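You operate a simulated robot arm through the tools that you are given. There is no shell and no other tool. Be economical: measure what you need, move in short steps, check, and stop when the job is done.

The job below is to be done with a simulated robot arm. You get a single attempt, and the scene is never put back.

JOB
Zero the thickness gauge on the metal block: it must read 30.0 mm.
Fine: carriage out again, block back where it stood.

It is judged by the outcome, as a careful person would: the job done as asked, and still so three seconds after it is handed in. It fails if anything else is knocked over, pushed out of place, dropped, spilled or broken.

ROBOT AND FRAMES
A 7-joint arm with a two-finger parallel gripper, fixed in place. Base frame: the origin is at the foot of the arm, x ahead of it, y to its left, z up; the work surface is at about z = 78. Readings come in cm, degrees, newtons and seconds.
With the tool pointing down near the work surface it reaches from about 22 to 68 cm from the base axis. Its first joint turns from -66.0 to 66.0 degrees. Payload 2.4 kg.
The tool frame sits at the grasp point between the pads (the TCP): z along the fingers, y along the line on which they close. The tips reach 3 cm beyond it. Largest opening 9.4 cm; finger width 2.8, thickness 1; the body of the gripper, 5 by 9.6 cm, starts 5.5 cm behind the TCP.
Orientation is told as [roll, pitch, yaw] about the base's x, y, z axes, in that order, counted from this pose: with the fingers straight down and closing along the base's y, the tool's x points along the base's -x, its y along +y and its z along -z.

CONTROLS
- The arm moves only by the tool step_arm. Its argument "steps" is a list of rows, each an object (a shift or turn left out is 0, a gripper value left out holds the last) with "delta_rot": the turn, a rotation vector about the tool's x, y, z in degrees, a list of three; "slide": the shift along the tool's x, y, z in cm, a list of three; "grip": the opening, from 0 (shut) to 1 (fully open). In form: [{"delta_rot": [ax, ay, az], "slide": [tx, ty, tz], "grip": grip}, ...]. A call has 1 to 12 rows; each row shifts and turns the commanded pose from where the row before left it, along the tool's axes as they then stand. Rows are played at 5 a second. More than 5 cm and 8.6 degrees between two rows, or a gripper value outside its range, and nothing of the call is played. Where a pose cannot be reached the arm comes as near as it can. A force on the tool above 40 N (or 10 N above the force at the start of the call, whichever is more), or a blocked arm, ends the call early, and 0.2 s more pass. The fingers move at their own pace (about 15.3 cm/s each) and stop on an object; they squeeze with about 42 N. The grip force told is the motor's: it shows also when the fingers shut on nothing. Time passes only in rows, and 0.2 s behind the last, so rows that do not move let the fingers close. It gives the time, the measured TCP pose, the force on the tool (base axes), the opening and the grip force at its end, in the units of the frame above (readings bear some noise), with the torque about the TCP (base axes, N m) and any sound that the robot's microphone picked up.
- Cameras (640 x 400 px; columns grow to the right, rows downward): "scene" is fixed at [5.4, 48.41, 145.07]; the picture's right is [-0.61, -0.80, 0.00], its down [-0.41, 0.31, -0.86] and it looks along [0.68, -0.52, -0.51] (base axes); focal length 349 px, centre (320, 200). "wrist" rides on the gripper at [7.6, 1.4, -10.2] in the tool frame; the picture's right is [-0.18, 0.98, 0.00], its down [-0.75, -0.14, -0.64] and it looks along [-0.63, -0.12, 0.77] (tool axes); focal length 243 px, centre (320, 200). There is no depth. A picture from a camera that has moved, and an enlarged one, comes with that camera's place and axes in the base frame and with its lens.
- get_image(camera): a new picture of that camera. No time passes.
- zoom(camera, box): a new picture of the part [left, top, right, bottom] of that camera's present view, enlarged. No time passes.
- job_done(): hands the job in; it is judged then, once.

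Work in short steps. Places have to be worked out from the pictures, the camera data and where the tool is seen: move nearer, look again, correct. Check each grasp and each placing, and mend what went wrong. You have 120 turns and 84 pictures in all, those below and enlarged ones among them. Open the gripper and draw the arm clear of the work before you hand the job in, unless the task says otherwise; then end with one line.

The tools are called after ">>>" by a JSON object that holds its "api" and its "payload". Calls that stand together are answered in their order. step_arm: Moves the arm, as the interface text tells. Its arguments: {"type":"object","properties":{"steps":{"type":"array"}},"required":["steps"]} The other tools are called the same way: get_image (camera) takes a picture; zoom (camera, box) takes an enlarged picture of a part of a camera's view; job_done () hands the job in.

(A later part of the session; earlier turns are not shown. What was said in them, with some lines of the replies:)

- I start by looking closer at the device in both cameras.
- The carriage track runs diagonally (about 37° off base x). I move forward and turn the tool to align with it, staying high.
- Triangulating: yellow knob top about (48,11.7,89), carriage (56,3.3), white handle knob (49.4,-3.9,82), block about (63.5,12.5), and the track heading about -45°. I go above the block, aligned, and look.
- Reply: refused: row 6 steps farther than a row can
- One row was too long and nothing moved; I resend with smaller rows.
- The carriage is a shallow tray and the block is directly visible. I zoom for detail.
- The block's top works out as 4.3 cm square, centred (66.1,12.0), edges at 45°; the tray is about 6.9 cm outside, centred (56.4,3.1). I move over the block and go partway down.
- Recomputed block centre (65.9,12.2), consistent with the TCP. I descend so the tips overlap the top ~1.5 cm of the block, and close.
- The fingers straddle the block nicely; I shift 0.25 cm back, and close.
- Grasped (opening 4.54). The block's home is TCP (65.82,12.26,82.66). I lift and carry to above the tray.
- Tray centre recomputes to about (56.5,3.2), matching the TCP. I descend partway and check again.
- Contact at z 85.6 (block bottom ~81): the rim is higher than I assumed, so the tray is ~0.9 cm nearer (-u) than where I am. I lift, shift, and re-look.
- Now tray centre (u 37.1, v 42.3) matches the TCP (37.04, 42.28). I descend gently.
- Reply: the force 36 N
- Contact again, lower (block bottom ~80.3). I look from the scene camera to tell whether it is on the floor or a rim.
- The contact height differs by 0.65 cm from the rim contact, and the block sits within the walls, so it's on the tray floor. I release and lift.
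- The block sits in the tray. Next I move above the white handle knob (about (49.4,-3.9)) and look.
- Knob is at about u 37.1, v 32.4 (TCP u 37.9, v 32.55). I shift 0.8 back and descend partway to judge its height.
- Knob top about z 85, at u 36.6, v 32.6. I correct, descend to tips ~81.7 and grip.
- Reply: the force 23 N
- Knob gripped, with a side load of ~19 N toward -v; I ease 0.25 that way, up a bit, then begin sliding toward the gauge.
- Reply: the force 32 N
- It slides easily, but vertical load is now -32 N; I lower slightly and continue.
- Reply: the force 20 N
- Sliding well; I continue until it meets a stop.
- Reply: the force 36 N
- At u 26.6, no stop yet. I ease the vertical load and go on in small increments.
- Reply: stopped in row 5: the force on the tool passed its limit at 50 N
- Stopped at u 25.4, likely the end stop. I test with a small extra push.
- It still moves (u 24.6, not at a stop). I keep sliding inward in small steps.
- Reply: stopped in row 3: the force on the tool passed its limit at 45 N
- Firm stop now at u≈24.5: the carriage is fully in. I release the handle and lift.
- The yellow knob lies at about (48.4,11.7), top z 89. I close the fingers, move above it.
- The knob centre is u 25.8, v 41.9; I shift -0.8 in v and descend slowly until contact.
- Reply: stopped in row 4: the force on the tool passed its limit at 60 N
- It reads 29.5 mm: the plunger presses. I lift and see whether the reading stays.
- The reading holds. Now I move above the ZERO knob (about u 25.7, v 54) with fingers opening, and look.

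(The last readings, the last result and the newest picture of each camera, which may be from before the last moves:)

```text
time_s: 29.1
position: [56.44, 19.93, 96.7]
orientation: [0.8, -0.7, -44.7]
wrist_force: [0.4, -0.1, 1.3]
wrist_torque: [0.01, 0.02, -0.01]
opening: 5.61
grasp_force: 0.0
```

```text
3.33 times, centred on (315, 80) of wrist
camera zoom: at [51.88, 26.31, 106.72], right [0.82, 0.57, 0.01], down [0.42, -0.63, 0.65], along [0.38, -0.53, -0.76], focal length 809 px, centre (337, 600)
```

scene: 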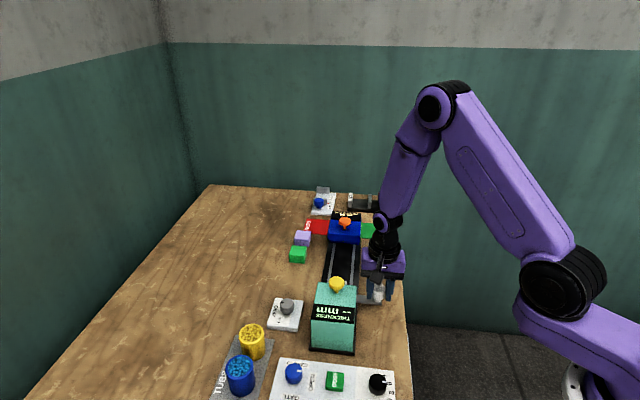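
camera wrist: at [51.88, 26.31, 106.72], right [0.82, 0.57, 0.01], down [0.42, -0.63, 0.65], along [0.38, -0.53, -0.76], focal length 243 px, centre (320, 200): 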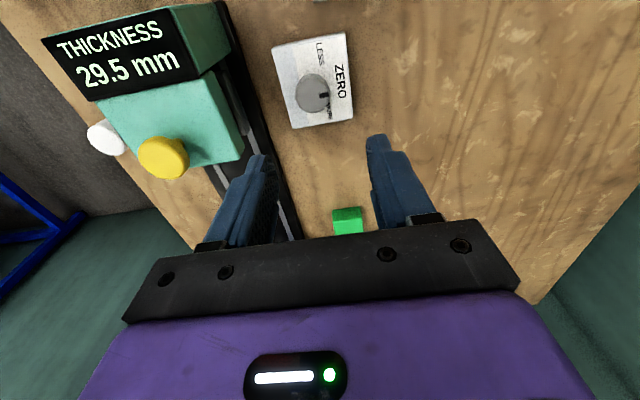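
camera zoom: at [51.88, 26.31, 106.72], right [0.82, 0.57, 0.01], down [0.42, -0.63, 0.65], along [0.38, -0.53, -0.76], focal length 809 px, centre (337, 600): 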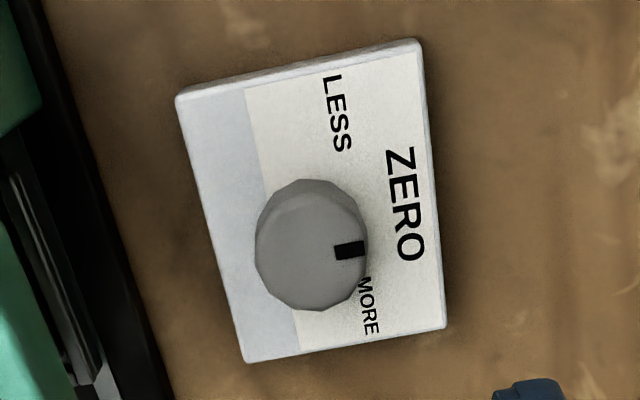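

The index points +v and MORE is toward +u, i.e. clockwise from above (positive about tool z). I centre on the knob and descend partway.

>>> {"api": "step_arm", "payload": {"steps": [{"slide": [0.2, -0.5, 2]}, {"slide": [0, 0, 3]}, {"slide": [0, 0, 2]}, {}]}}

>>> {"api": "zoom", "payload": {"camera": "wrist", "box": [220, 60, 420, 240]}}

>>> {"api": "zoom", "payload": {"camera": "scene", "box": [240, 260, 340, 350]}}

```text
time_s: 30.1
position: [55.94, 19.57, 89.85]
orientation: [0.8, -0.7, -44.6]
wrist_force: [-0.4, 0.1, 0.1]
wrist_torque: [-0.02, 0.03, -0.01]
opening: 5.63
grasp_force: 0.0
```

```text
2.22 times, centred on (320, 150) of wrist
camera zoom: at [51.45, 26.0, 99.87], right [0.82, 0.57, 0.02], down [0.42, -0.63, 0.65], along [0.38, -0.53, -0.76], focal length 539 px, centre (320, 311)
```

zoom: 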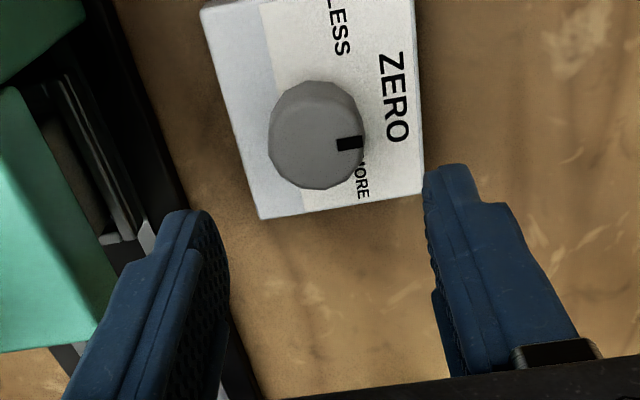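

```text
4.44 times, centred on (290, 305) of scene
camera zoom: at [5.4, 48.41, 145.07], right [-0.61, -0.8, 0.0], down [-0.41, 0.31, -0.86], along [0.68, -0.52, -0.51], focal length 1550 px, centre (453, -267)
```

zoom: 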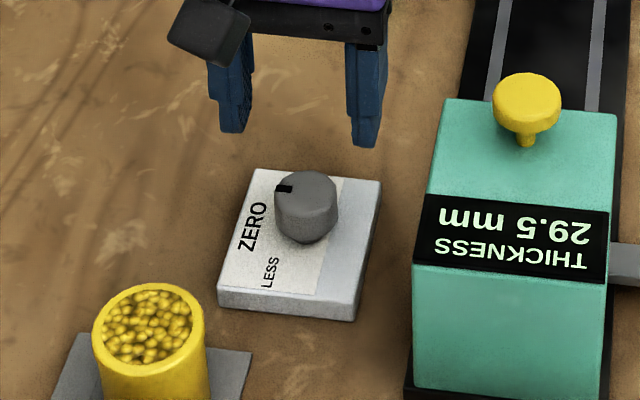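

Aligned with the knob (u 25.7, v 53.4), top z≈82. I descend with tips to about 80.4 and close.

>>> {"api": "step_arm", "payload": {"steps": [{"slide": [0, 0.1, 3]}, {"slide": [0, 0, 2.2]}, {"slide": [0, 0, 1.2]}, {"grip": 0.4}, {"grip": 0.0}, {}, {}]}}

>>> {"api": "zoom", "payload": {"camera": "scene", "box": [240, 260, 340, 350]}}

```text
time_s: 31.7
position: [55.89, 19.59, 83.42]
orientation: [0.4, -0.6, -44.8]
wrist_force: [-11.5, -9.8, 3.5]
wrist_torque: [-0.44, 0.76, 0.06]
opening: 3.38
grasp_force: 44.9
```

```text
4.44 times, centred on (290, 305) of scene
camera zoom: at [5.36, 48.39, 145.08], right [-0.61, -0.8, 0.0], down [-0.41, 0.31, -0.86], along [0.68, -0.52, -0.51], focal length 1550 px, centre (453, -267)
```

zoom: 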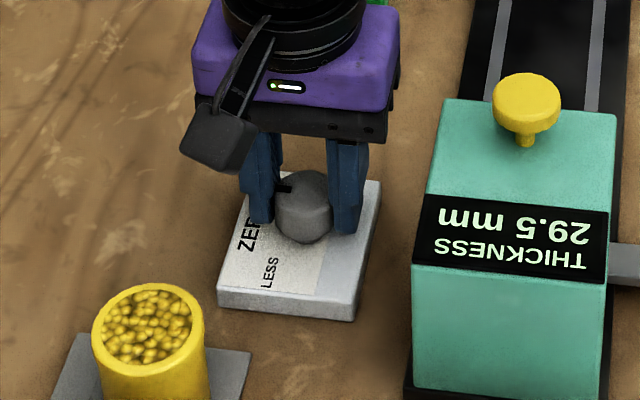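

Gripped. I ease the side load, then turn 8° clockwise and read the display.

>>> {"api": "step_arm", "payload": {"steps": [{"slide": [0, -0.15, 0]}, {"delta_rot": [0, 0, 4]}, {"delta_rot": [0, 0, 4]}, {}]}}

>>> {"api": "zoom", "payload": {"camera": "scene", "box": [240, 260, 340, 350]}}

```text
time_s: 32.7
position: [55.98, 19.56, 83.44]
orientation: [0.8, -0.6, -52.8]
wrist_force: [-3.8, -10.4, -3.6]
wrist_torque: [-1.5, 0.17, 0.04]
opening: 3.35
grasp_force: 45.0
```

```text
4.44 times, centred on (290, 305) of scene
camera zoom: at [5.39, 48.4, 145.08], right [-0.61, -0.8, 0.0], down [-0.41, 0.31, -0.86], along [0.68, -0.52, -0.51], focal length 1550 px, centre (453, -267)
```

zoom: 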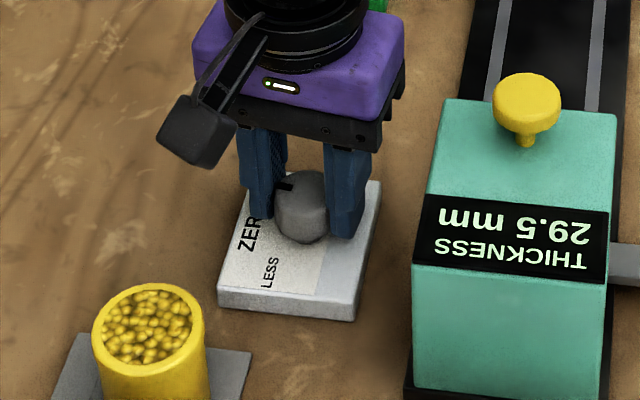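

No change yet (reading may be latched until next press). I turn another 16° and check.

>>> {"api": "step_arm", "payload": {"steps": [{"delta_rot": [0, 0, 5.4]}, {"delta_rot": [0, 0, 5.3]}, {"delta_rot": [0, 0, 5.3]}, {}]}}

>>> {"api": "zoom", "payload": {"camera": "scene", "box": [240, 260, 340, 350]}}

```text
time_s: 33.7
position: [55.93, 19.54, 83.49]
orientation: [0.8, -0.3, -68.9]
wrist_force: [-6.1, -16.2, -4.1]
wrist_torque: [-1.05, 0.7, -0.01]
opening: 3.36
grasp_force: 45.3
```

```text
4.44 times, centred on (290, 305) of scene
camera zoom: at [5.39, 48.38, 145.08], right [-0.61, -0.8, 0.0], down [-0.41, 0.31, -0.86], along [0.68, -0.52, -0.51], focal length 1550 px, centre (453, -267)
```

zoom: 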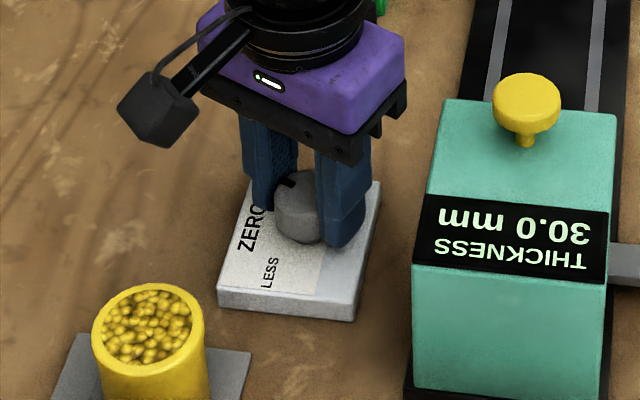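

Live reading is now 30.0 mm. I release gently, lift, and check that it stays.

>>> {"api": "step_arm", "payload": {"steps": [{"grip": 0.45}, {"grip": 0.55}, {"slide": [0, 0, -2]}, {"slide": [0, 0, -4]}, {"slide": [0, 0, -4]}, {}]}}

>>> {"api": "zoom", "payload": {"camera": "scene", "box": [240, 260, 340, 350]}}

```text
time_s: 35.1
position: [55.93, 19.52, 93.52]
orientation: [1.0, -0.3, -68.7]
wrist_force: [0.4, -0.5, 0.3]
wrist_torque: [-0.02, 0.01, 0.0]
opening: 5.18
grasp_force: 0.0
```

```text
4.44 times, centred on (290, 305) of scene
camera zoom: at [5.4, 48.41, 145.07], right [-0.61, -0.8, 0.0], down [-0.41, 0.31, -0.86], along [0.68, -0.52, -0.51], focal length 1550 px, centre (453, -267)
```

zoom: 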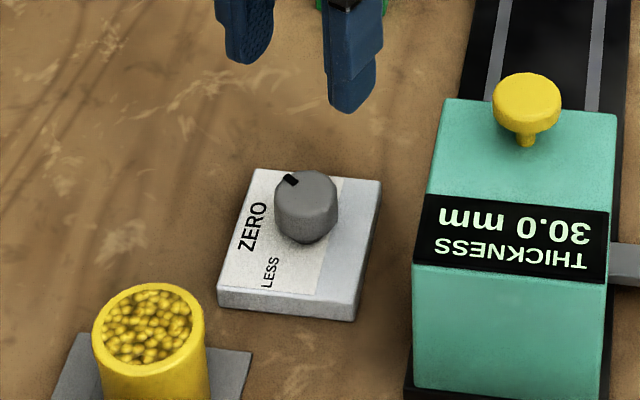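

It stays at 30.0. I turn back to -45° and go over the yellow plunger to re-measure as a check.

>>> {"api": "step_arm", "payload": {"steps": [{"slide": [0, 0, -3], "delta_rot": [0, 0, -8]}, {"delta_rot": [0, 0, -8], "grip": 0}, {"delta_rot": [0, 0, -8]}, {"slide": [-0.1, -3.8, 0]}, {"slide": [0, -3.8, 0]}, {"slide": [0, -3.8, 0]}, {}]}}

```text
time_s: 36.7
position: [47.57, 11.58, 96.3]
orientation: [0.8, -0.8, -44.7]
wrist_force: [-0.4, 0.1, 0.3]
wrist_torque: [-0.01, 0.02, 0.02]
opening: 0.0
grasp_force: 33.0
```

Over the plunger; small correction and press gently.

>>> {"api": "step_arm", "payload": {"steps": [{"slide": [-0.4, 0.1, 1.2]}, {"slide": [0, 0, 1]}, {"slide": [0, 0, 0.4]}, {"slide": [0, 0, 0.2]}, {"slide": [0, 0, 0.2]}, {}]}}

>>> {"api": "zoom", "payload": {"camera": "scene", "box": [260, 250, 400, 350]}}

```text
time_s: 38.1
position: [48.33, 11.39, 93.41]
orientation: [0.8, -0.7, -44.6]
wrist_force: [-0.4, -0.8, 2.1]
wrist_torque: [-0.04, 0.02, 0.01]
opening: 0.02
grasp_force: 33.0
```

```text
4.00 times, centred on (330, 300) of scene
camera zoom: at [5.39, 48.41, 145.07], right [-0.61, -0.8, 0.0], down [-0.41, 0.31, -0.86], along [0.68, -0.52, -0.51], focal length 1395 px, centre (280, -200)
```

zoom: 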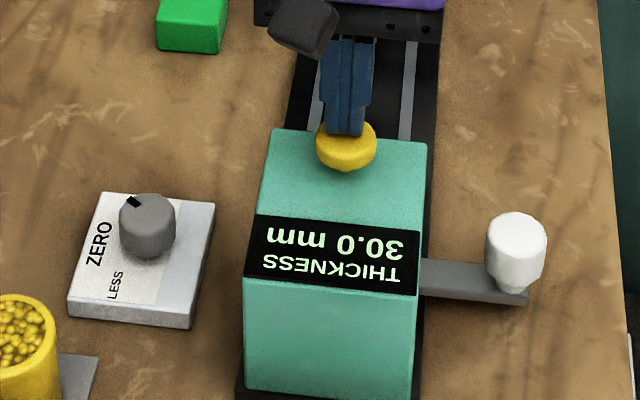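

Plunger pressed, still 30.0. I lift and go to the handle knob (u 24.5, v 32.2), open, and partway down.

>>> {"api": "step_arm", "payload": {"steps": [{"slide": [0, 0, -3]}, {"slide": [0.5, -3.3, 0]}, {"slide": [0.5, -3.3, 0], "grip": 0.6}, {"slide": [0.6, -3.4, 0]}, {"slide": [0, 0, 3]}, {"slide": [0, 0, 3]}, {}]}}

>>> {"api": "get_image", "payload": {"camera": "wrist"}}

>>> {"api": "zoom", "payload": {"camera": "scene", "box": [280, 240, 420, 340]}}

```text
time_s: 39.7
position: [40.27, 5.42, 90.11]
orientation: [0.8, -0.7, -44.6]
wrist_force: [1.2, -0.4, -0.2]
wrist_torque: [-0.01, 0.0, 0.0]
opening: 5.66
grasp_force: 0.0
```

```text
32 pictures are left
camera wrist: at [35.75, 11.78, 100.15], right [0.82, 0.57, 0.02], down [0.42, -0.63, 0.65], along [0.38, -0.53, -0.76], focal length 243 px, centre (320, 200)
```

wrist: 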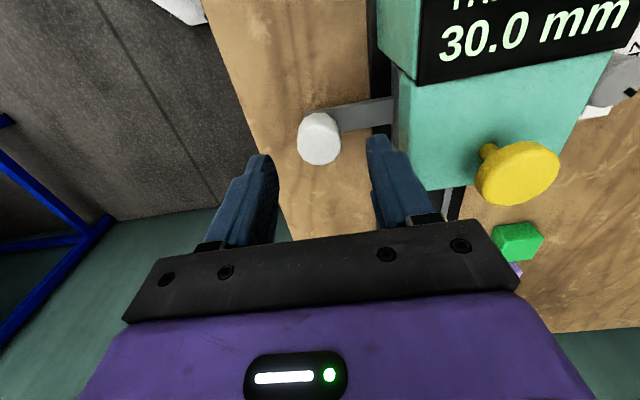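

```text
4.00 times, centred on (350, 290) of scene
camera zoom: at [5.4, 48.41, 145.07], right [-0.61, -0.8, 0.0], down [-0.41, 0.31, -0.86], along [0.68, -0.52, -0.51], focal length 1395 px, centre (200, -160)
```

zoom: 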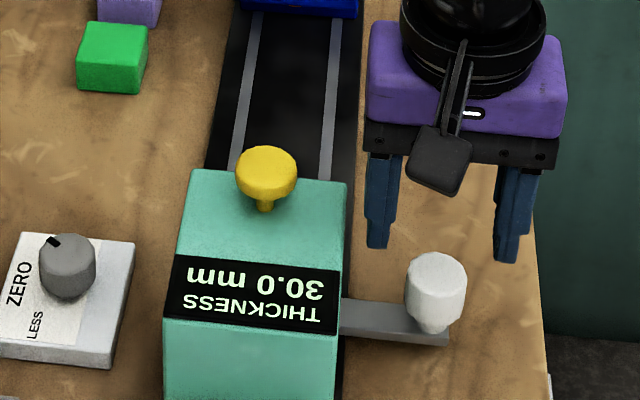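

TCP is over the knob. I correct a ~1° tilt, descend to the former grip height and grip.

>>> {"api": "step_arm", "payload": {"steps": [{"delta_rot": [0.75, 0.75, 0]}, {"slide": [0, 0.05, 3]}, {"slide": [0, 0, 2.3]}, {"grip": 0.45}, {"grip": 0.0}, {}, {}]}}

```text
time_s: 41.3
position: [40.27, 5.21, 84.77]
orientation: [0.0, 0.2, -44.7]
wrist_force: [2.7, 0.7, -8.3]
wrist_torque: [-0.47, 0.18, -0.06]
opening: 3.33
grasp_force: 44.9
```

Gripped with low load, tilt fixed. I slide the carriage out along +u.

>>> {"api": "step_arm", "payload": {"steps": [{"slide": [-0.4, 0, 0]}, {"slide": [-1, 0, 0]}, {"slide": [-1.2, 0, 0]}, {"slide": [-1.2, 0, 0]}, {}]}}

```text
time_s: 42.5
position: [42.82, 2.59, 84.87]
orientation: [-0.1, 0.2, -44.7]
wrist_force: [-4.1, -3.1, -14.0]
wrist_torque: [0.27, -0.44, 0.25]
opening: 3.34
grasp_force: 45.0
```

>>> {"api": "step_arm", "payload": {"steps": [{"slide": [-1, 0, 0.05]}, {"slide": [-1.2, 0, 0]}, {"slide": [-1.2, 0, 0]}, {"slide": [-1.2, 0, 0]}, {}]}}

>>> {"api": "zoom", "payload": {"camera": "scene", "box": [280, 220, 420, 320]}}

```text
time_s: 43.7
position: [46.29, -0.71, 84.91]
orientation: [0.1, 0.2, -44.9]
wrist_force: [-16.0, -17.5, 25.0]
wrist_torque: [-0.93, 0.57, -0.19]
opening: 3.33
grasp_force: 44.9
```

```text
4.00 times, centred on (350, 270) of scene
camera zoom: at [5.32, 48.38, 145.08], right [-0.61, -0.8, 0.0], down [-0.41, 0.31, -0.86], along [0.68, -0.52, -0.51], focal length 1395 px, centre (200, -80)
```

zoom: 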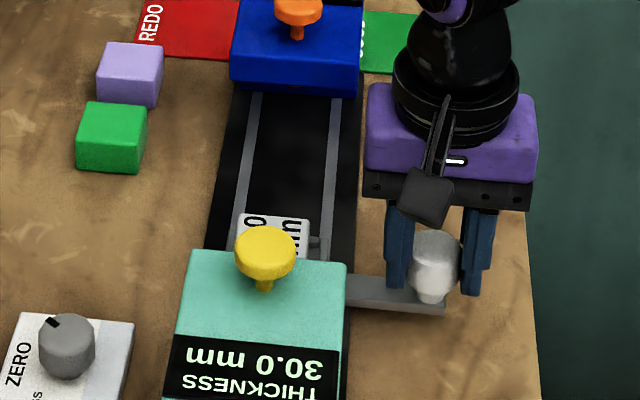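

Block rides well, reading 30.0. I ease the side load (-v) and finish the remaining 3.4 cm.

>>> {"api": "step_arm", "payload": {"steps": [{"slide": [0, -0.15, -0.05]}, {"slide": [-1.1, -0.03, 0]}, {"slide": [-1.1, -0.03, 0]}, {"slide": [-1.1, -0.03, 0]}, {}]}}

>>> {"api": "zoom", "payload": {"camera": "scene", "box": [280, 220, 420, 320]}}

```text
time_s: 44.9
position: [48.45, -3.02, 84.77]
orientation: [0.2, -0.1, -44.5]
wrist_force: [4.2, 4.0, -6.2]
wrist_torque: [-0.36, 0.35, 0.24]
opening: 3.37
grasp_force: 45.0
```

```text
4.00 times, centred on (350, 270) of scene
camera zoom: at [5.42, 48.42, 145.06], right [-0.61, -0.8, 0.0], down [-0.41, 0.31, -0.86], along [0.68, -0.52, -0.51], focal length 1395 px, centre (200, -80)
```

zoom: 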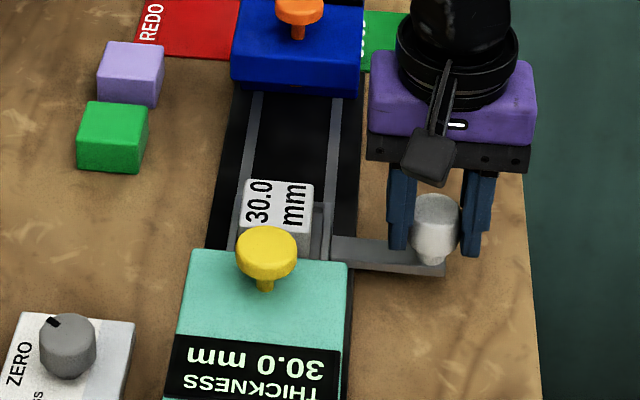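

Almost exactly at the start position; 0.2 cm more, then release and lift.

>>> {"api": "step_arm", "payload": {"steps": [{"slide": [-0.2, 0, 0]}, {}, {"grip": 0.5}, {"grip": 0.58}, {"slide": [0, 0, -2]}, {"slide": [0, 0, -3]}, {"slide": [0, 0, -3]}, {}]}}

>>> {"api": "get_image", "payload": {"camera": "wrist"}}

```text
time_s: 46.7
position: [48.63, -3.21, 92.72]
orientation: [0.0, 0.1, -44.7]
wrist_force: [-0.4, 0.1, 0.0]
wrist_torque: [0.0, -0.04, -0.02]
opening: 5.47
grasp_force: 0.0
```

```text
28 pictures are left
camera wrist: at [44.25, 3.09, 102.83], right [0.82, 0.57, 0.0], down [0.44, -0.63, 0.64], along [0.36, -0.53, -0.77], focal length 243 px, centre (320, 200)
```

wrist: 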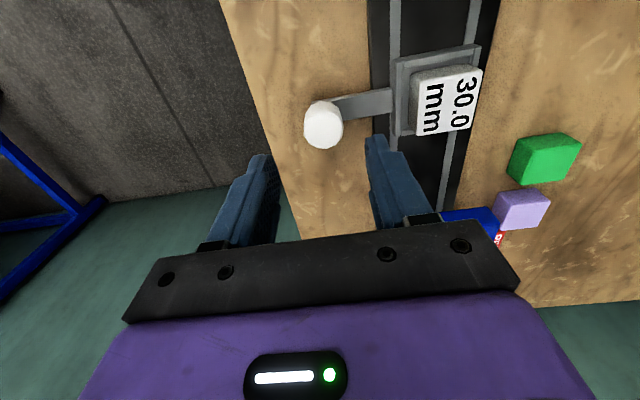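

I go above the block in the tray (u≈37, v≈42) and look.

>>> {"api": "step_arm", "payload": {"steps": [{"slide": [-0.1, 3.3, 0]}, {"slide": [-0.1, 3.3, 0], "grip": 0.75}, {"slide": [-0.1, 3.3, 0]}, {}]}}

>>> {"api": "zoom", "payload": {"camera": "wrist", "box": [220, 50, 420, 200]}}

```text
time_s: 47.7
position: [55.86, 3.64, 92.91]
orientation: [0.1, 0.1, -44.7]
wrist_force: [-0.2, 0.3, 0.5]
wrist_torque: [0.03, 0.0, 0.01]
opening: 7.06
grasp_force: 0.1
```

```text
2.67 times, centred on (320, 125) of wrist
camera zoom: at [51.54, 9.99, 102.92], right [0.82, 0.57, 0.0], down [0.44, -0.63, 0.64], along [0.36, -0.53, -0.77], focal length 647 px, centre (320, 400)
```

zoom: 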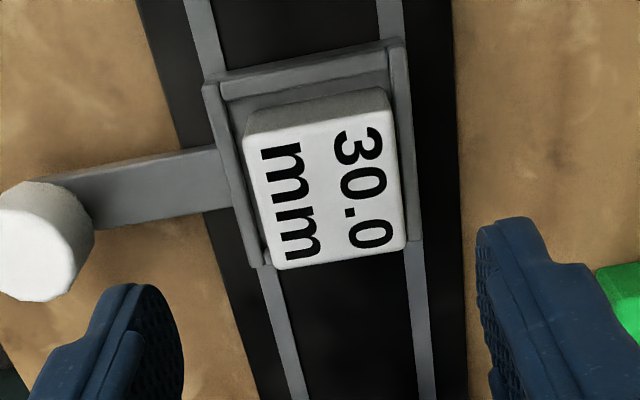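

Block centre u 37.1, v 42.3; I correct by 0.2 each, descend to z≈85.0 and grip.

>>> {"api": "step_arm", "payload": {"steps": [{"slide": [-0.2, 0.2, 2]}, {"slide": [0, 0, 3]}, {"slide": [0, 0, 2]}, {"slide": [0, 0, 0.9]}, {}]}}

>>> {"api": "zoom", "payload": {"camera": "wrist", "box": [200, 80, 440, 240]}}

```text
time_s: 48.9
position: [56.03, 3.7, 84.94]
orientation: [0.0, 0.1, -44.6]
wrist_force: [-0.1, 0.0, -0.2]
wrist_torque: [0.02, 0.01, -0.01]
opening: 7.06
grasp_force: 0.1
```

```text
2.50 times, centred on (320, 160) of wrist
camera zoom: at [51.67, 10.07, 94.94], right [0.82, 0.57, 0.0], down [0.44, -0.63, 0.64], along [0.36, -0.53, -0.77], focal length 606 px, centre (320, 300)
```

zoom: 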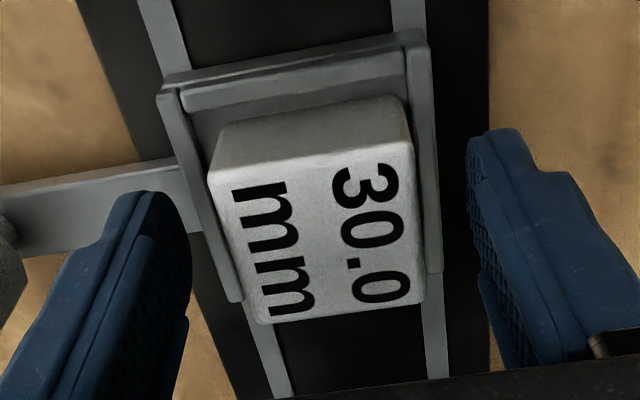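

Aligned. Close, then lift.

>>> {"api": "step_arm", "payload": {"steps": [{"grip": 0.52}, {"grip": 0.4}, {"grip": 0.0}, {}, {}, {"slide": [0, 0, -1.5]}, {"slide": [0, 0, -3]}, {"slide": [0, 0, -2]}, {}]}}

>>> {"api": "zoom", "payload": {"camera": "scene", "box": [280, 200, 420, 300]}}

```text
time_s: 50.9
position: [55.93, 3.58, 91.43]
orientation: [-0.1, 0.1, -44.7]
wrist_force: [0.1, 0.2, -1.2]
wrist_torque: [-0.01, 0.01, 0.0]
opening: 4.53
grasp_force: 42.5
```

```text
4.00 times, centred on (350, 250) of scene
camera zoom: at [5.4, 48.41, 145.07], right [-0.61, -0.8, 0.0], down [-0.41, 0.31, -0.86], along [0.68, -0.52, -0.51], focal length 1395 px, centre (200, 0)
```

zoom: 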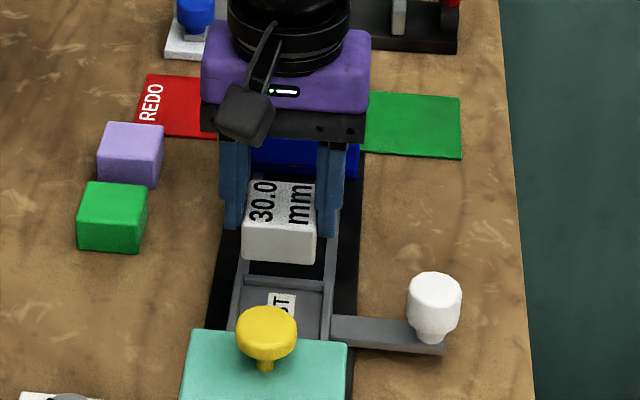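

Held. I move over to the home spot and compare how the block sits in the fingers with before.

>>> {"api": "step_arm", "payload": {"steps": [{"slide": [-0.2, 3.3, 0]}, {"slide": [-0.2, 3.3, 0]}, {"slide": [-0.2, 3.3, 0]}, {"slide": [-0.25, 3.2, 0]}, {}]}}

>>> {"api": "zoom", "payload": {"camera": "wrist", "box": [200, 40, 440, 240]}}

```text
time_s: 52.1
position: [65.7, 12.46, 91.25]
orientation: [-0.1, 0.1, -44.7]
wrist_force: [-0.2, -0.7, -1.6]
wrist_torque: [0.02, 0.01, 0.01]
opening: 4.55
grasp_force: 42.1
```

```text
2.00 times, centred on (320, 140) of wrist
camera zoom: at [61.4, 18.83, 101.42], right [0.82, 0.57, 0.0], down [0.44, -0.63, 0.64], along [0.36, -0.53, -0.77], focal length 485 px, centre (320, 320)
```

zoom: 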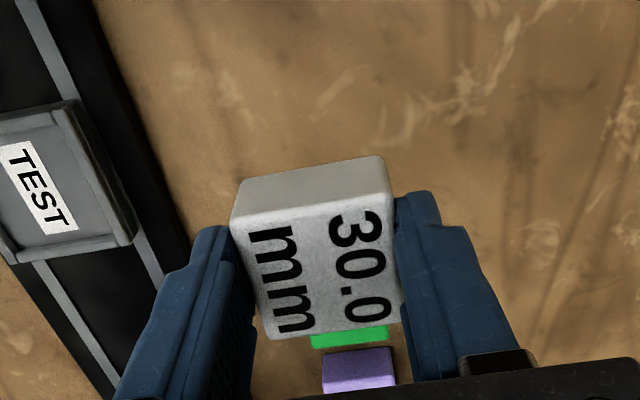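

Same seating as the original grasp. I shift 0.2, and lower gently to the table.

>>> {"api": "step_arm", "payload": {"steps": [{"slide": [-0.2, 0, 3]}, {"slide": [0, 0, 3]}, {"slide": [0, 0, 1.6]}, {"slide": [0, 0, 0.5]}, {"slide": [0, 0, 0.3]}, {}]}}

```text
time_s: 53.5
position: [65.87, 12.22, 83.03]
orientation: [0.0, 0.1, -44.7]
wrist_force: [0.8, -1.4, -2.5]
wrist_torque: [0.04, -0.01, 0.01]
opening: 4.53
grasp_force: 42.4
```

Position (65.87,12.22) matches home (65.82,12.26). I lower the last few millimetres to contact.

>>> {"api": "step_arm", "payload": {"steps": [{"slide": [0, 0, 0.15]}, {"slide": [0, 0, 0.15]}, {}]}}

```text
time_s: 54.3
position: [65.88, 12.25, 82.72]
orientation: [0.0, 0.1, -44.7]
wrist_force: [-0.9, 0.1, -2.3]
wrist_torque: [0.0, -0.03, 0.01]
opening: 4.51
grasp_force: 41.9
```

>>> {"api": "step_arm", "payload": {"steps": [{"slide": [0, 0, 0.08]}, {"slide": [0, 0, 0.08]}, {}]}}

```text
time_s: 55.1
position: [65.99, 12.22, 82.67]
orientation: [-0.1, 0.2, -44.7]
wrist_force: [0.5, -0.9, -1.7]
wrist_torque: [-0.02, -0.01, -0.06]
opening: 4.54
grasp_force: 42.0
```

No contact yet; a little further.

>>> {"api": "step_arm", "payload": {"steps": [{"slide": [0, 0, 0.08]}, {"slide": [0, 0, 0.08]}, {}]}}

>>> {"api": "zoom", "payload": {"camera": "scene", "box": [260, 220, 340, 300]}}

```text
time_s: 55.9
position: [66.0, 12.23, 82.5]
orientation: [0.1, 0.2, -44.7]
wrist_force: [-1.7, 0.3, 5.5]
wrist_torque: [-0.12, 0.13, -0.05]
opening: 4.52
grasp_force: 42.2
```

```text
5.00 times, centred on (300, 260) of scene
camera zoom: at [5.38, 48.41, 145.07], right [-0.61, -0.8, 0.0], down [-0.41, 0.31, -0.86], along [0.68, -0.52, -0.51], focal length 1744 px, centre (420, -100)
```

zoom: 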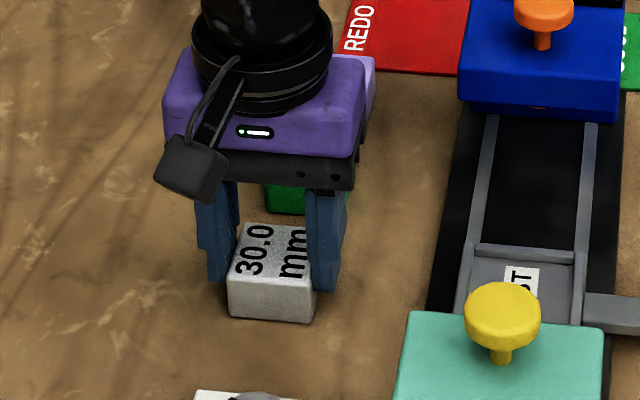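

Touching the table (5.5 N). I release, and lift straight up and away.

>>> {"api": "step_arm", "payload": {"steps": [{"grip": 0.55}, {"grip": 0.8}, {"slide": [0, 0, -1.5]}, {"slide": [0, 0, -3.5]}, {"slide": [0, 0, -4]}, {"slide": [2, 0, -4]}, {"slide": [3, 0, -3]}, {"slide": [4, -2, 0]}, {"slide": [4, -2, 0]}, {}]}}

>>> {"api": "zoom", "payload": {"camera": "scene", "box": [260, 180, 420, 280]}}

>>> {"api": "zoom", "payload": {"camera": "scene", "box": [240, 260, 420, 400]}}

```text
time_s: 58.1
position: [53.82, 18.58, 98.46]
orientation: [0.1, 0.2, -44.7]
wrist_force: [-0.3, -0.4, 0.7]
wrist_torque: [-0.01, 0.01, 0.03]
opening: 7.54
grasp_force: 0.1
```

```text
4.00 times, centred on (340, 230) of scene
camera zoom: at [5.39, 48.41, 145.07], right [-0.61, -0.8, 0.0], down [-0.41, 0.31, -0.86], along [0.68, -0.52, -0.51], focal length 1395 px, centre (240, 80)
```

zoom: 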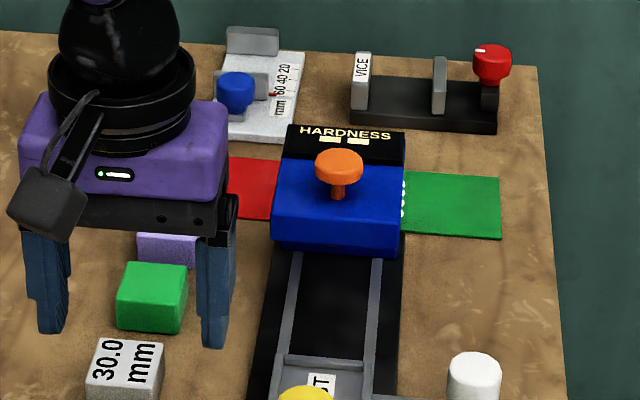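

```text
2.86 times, centred on (330, 330) of scene
camera zoom: at [5.39, 48.41, 145.07], right [-0.61, -0.8, 0.0], down [-0.41, 0.31, -0.86], along [0.68, -0.52, -0.51], focal length 997 px, centre (291, -171)
```

zoom: 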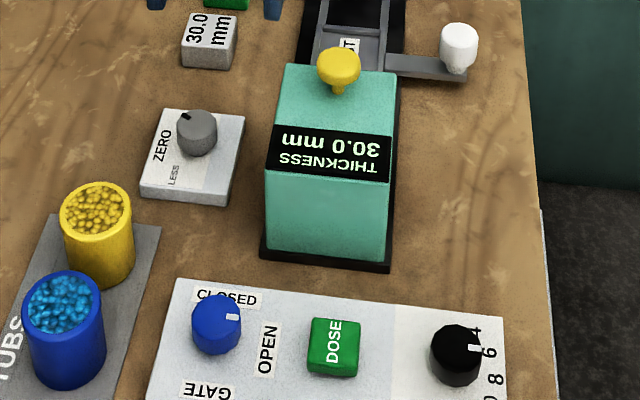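

Block, carriage and neighbours match the initial picture, and the display reads 30.0 mm. I raise the arm clear.

>>> {"api": "step_arm", "payload": {"steps": [{"slide": [1, 0, -4], "grip": 1}, {"slide": [1, 0, -4]}, {"slide": [1, 0, -4]}, {"slide": [1, 0, -4]}, {}]}}

>>> {"api": "get_image", "payload": {"camera": "scene"}}

```text
time_s: 59.3
position: [51.09, 21.32, 114.62]
orientation: [0.0, 0.1, -44.7]
wrist_force: [-0.9, 0.5, -0.3]
wrist_torque: [-0.03, 0.03, -0.01]
opening: 9.4
grasp_force: 0.1
```

```text
20 pictures are left
```

scene: 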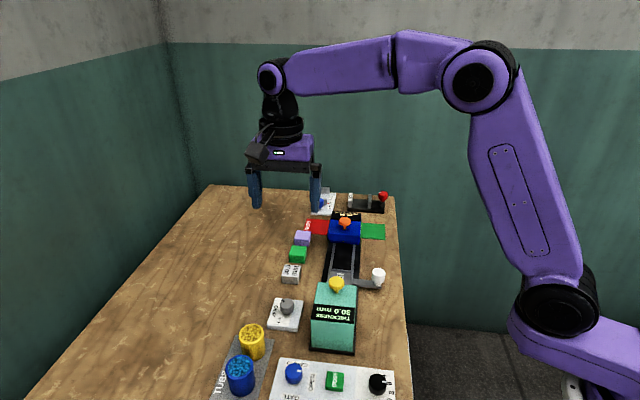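

Everything is in place and the arm is clear; I hand in.

>>> {"api": "job_done", "payload": {}}

```text
The job is handed in.
```

The thickness gauge is zeroed on the metal block and reads 30.0 mm, confirmed by pressing the plunger again. The carriage is out where it started, the block is back within about 1–2 mm of its spot, and the arm is clear.
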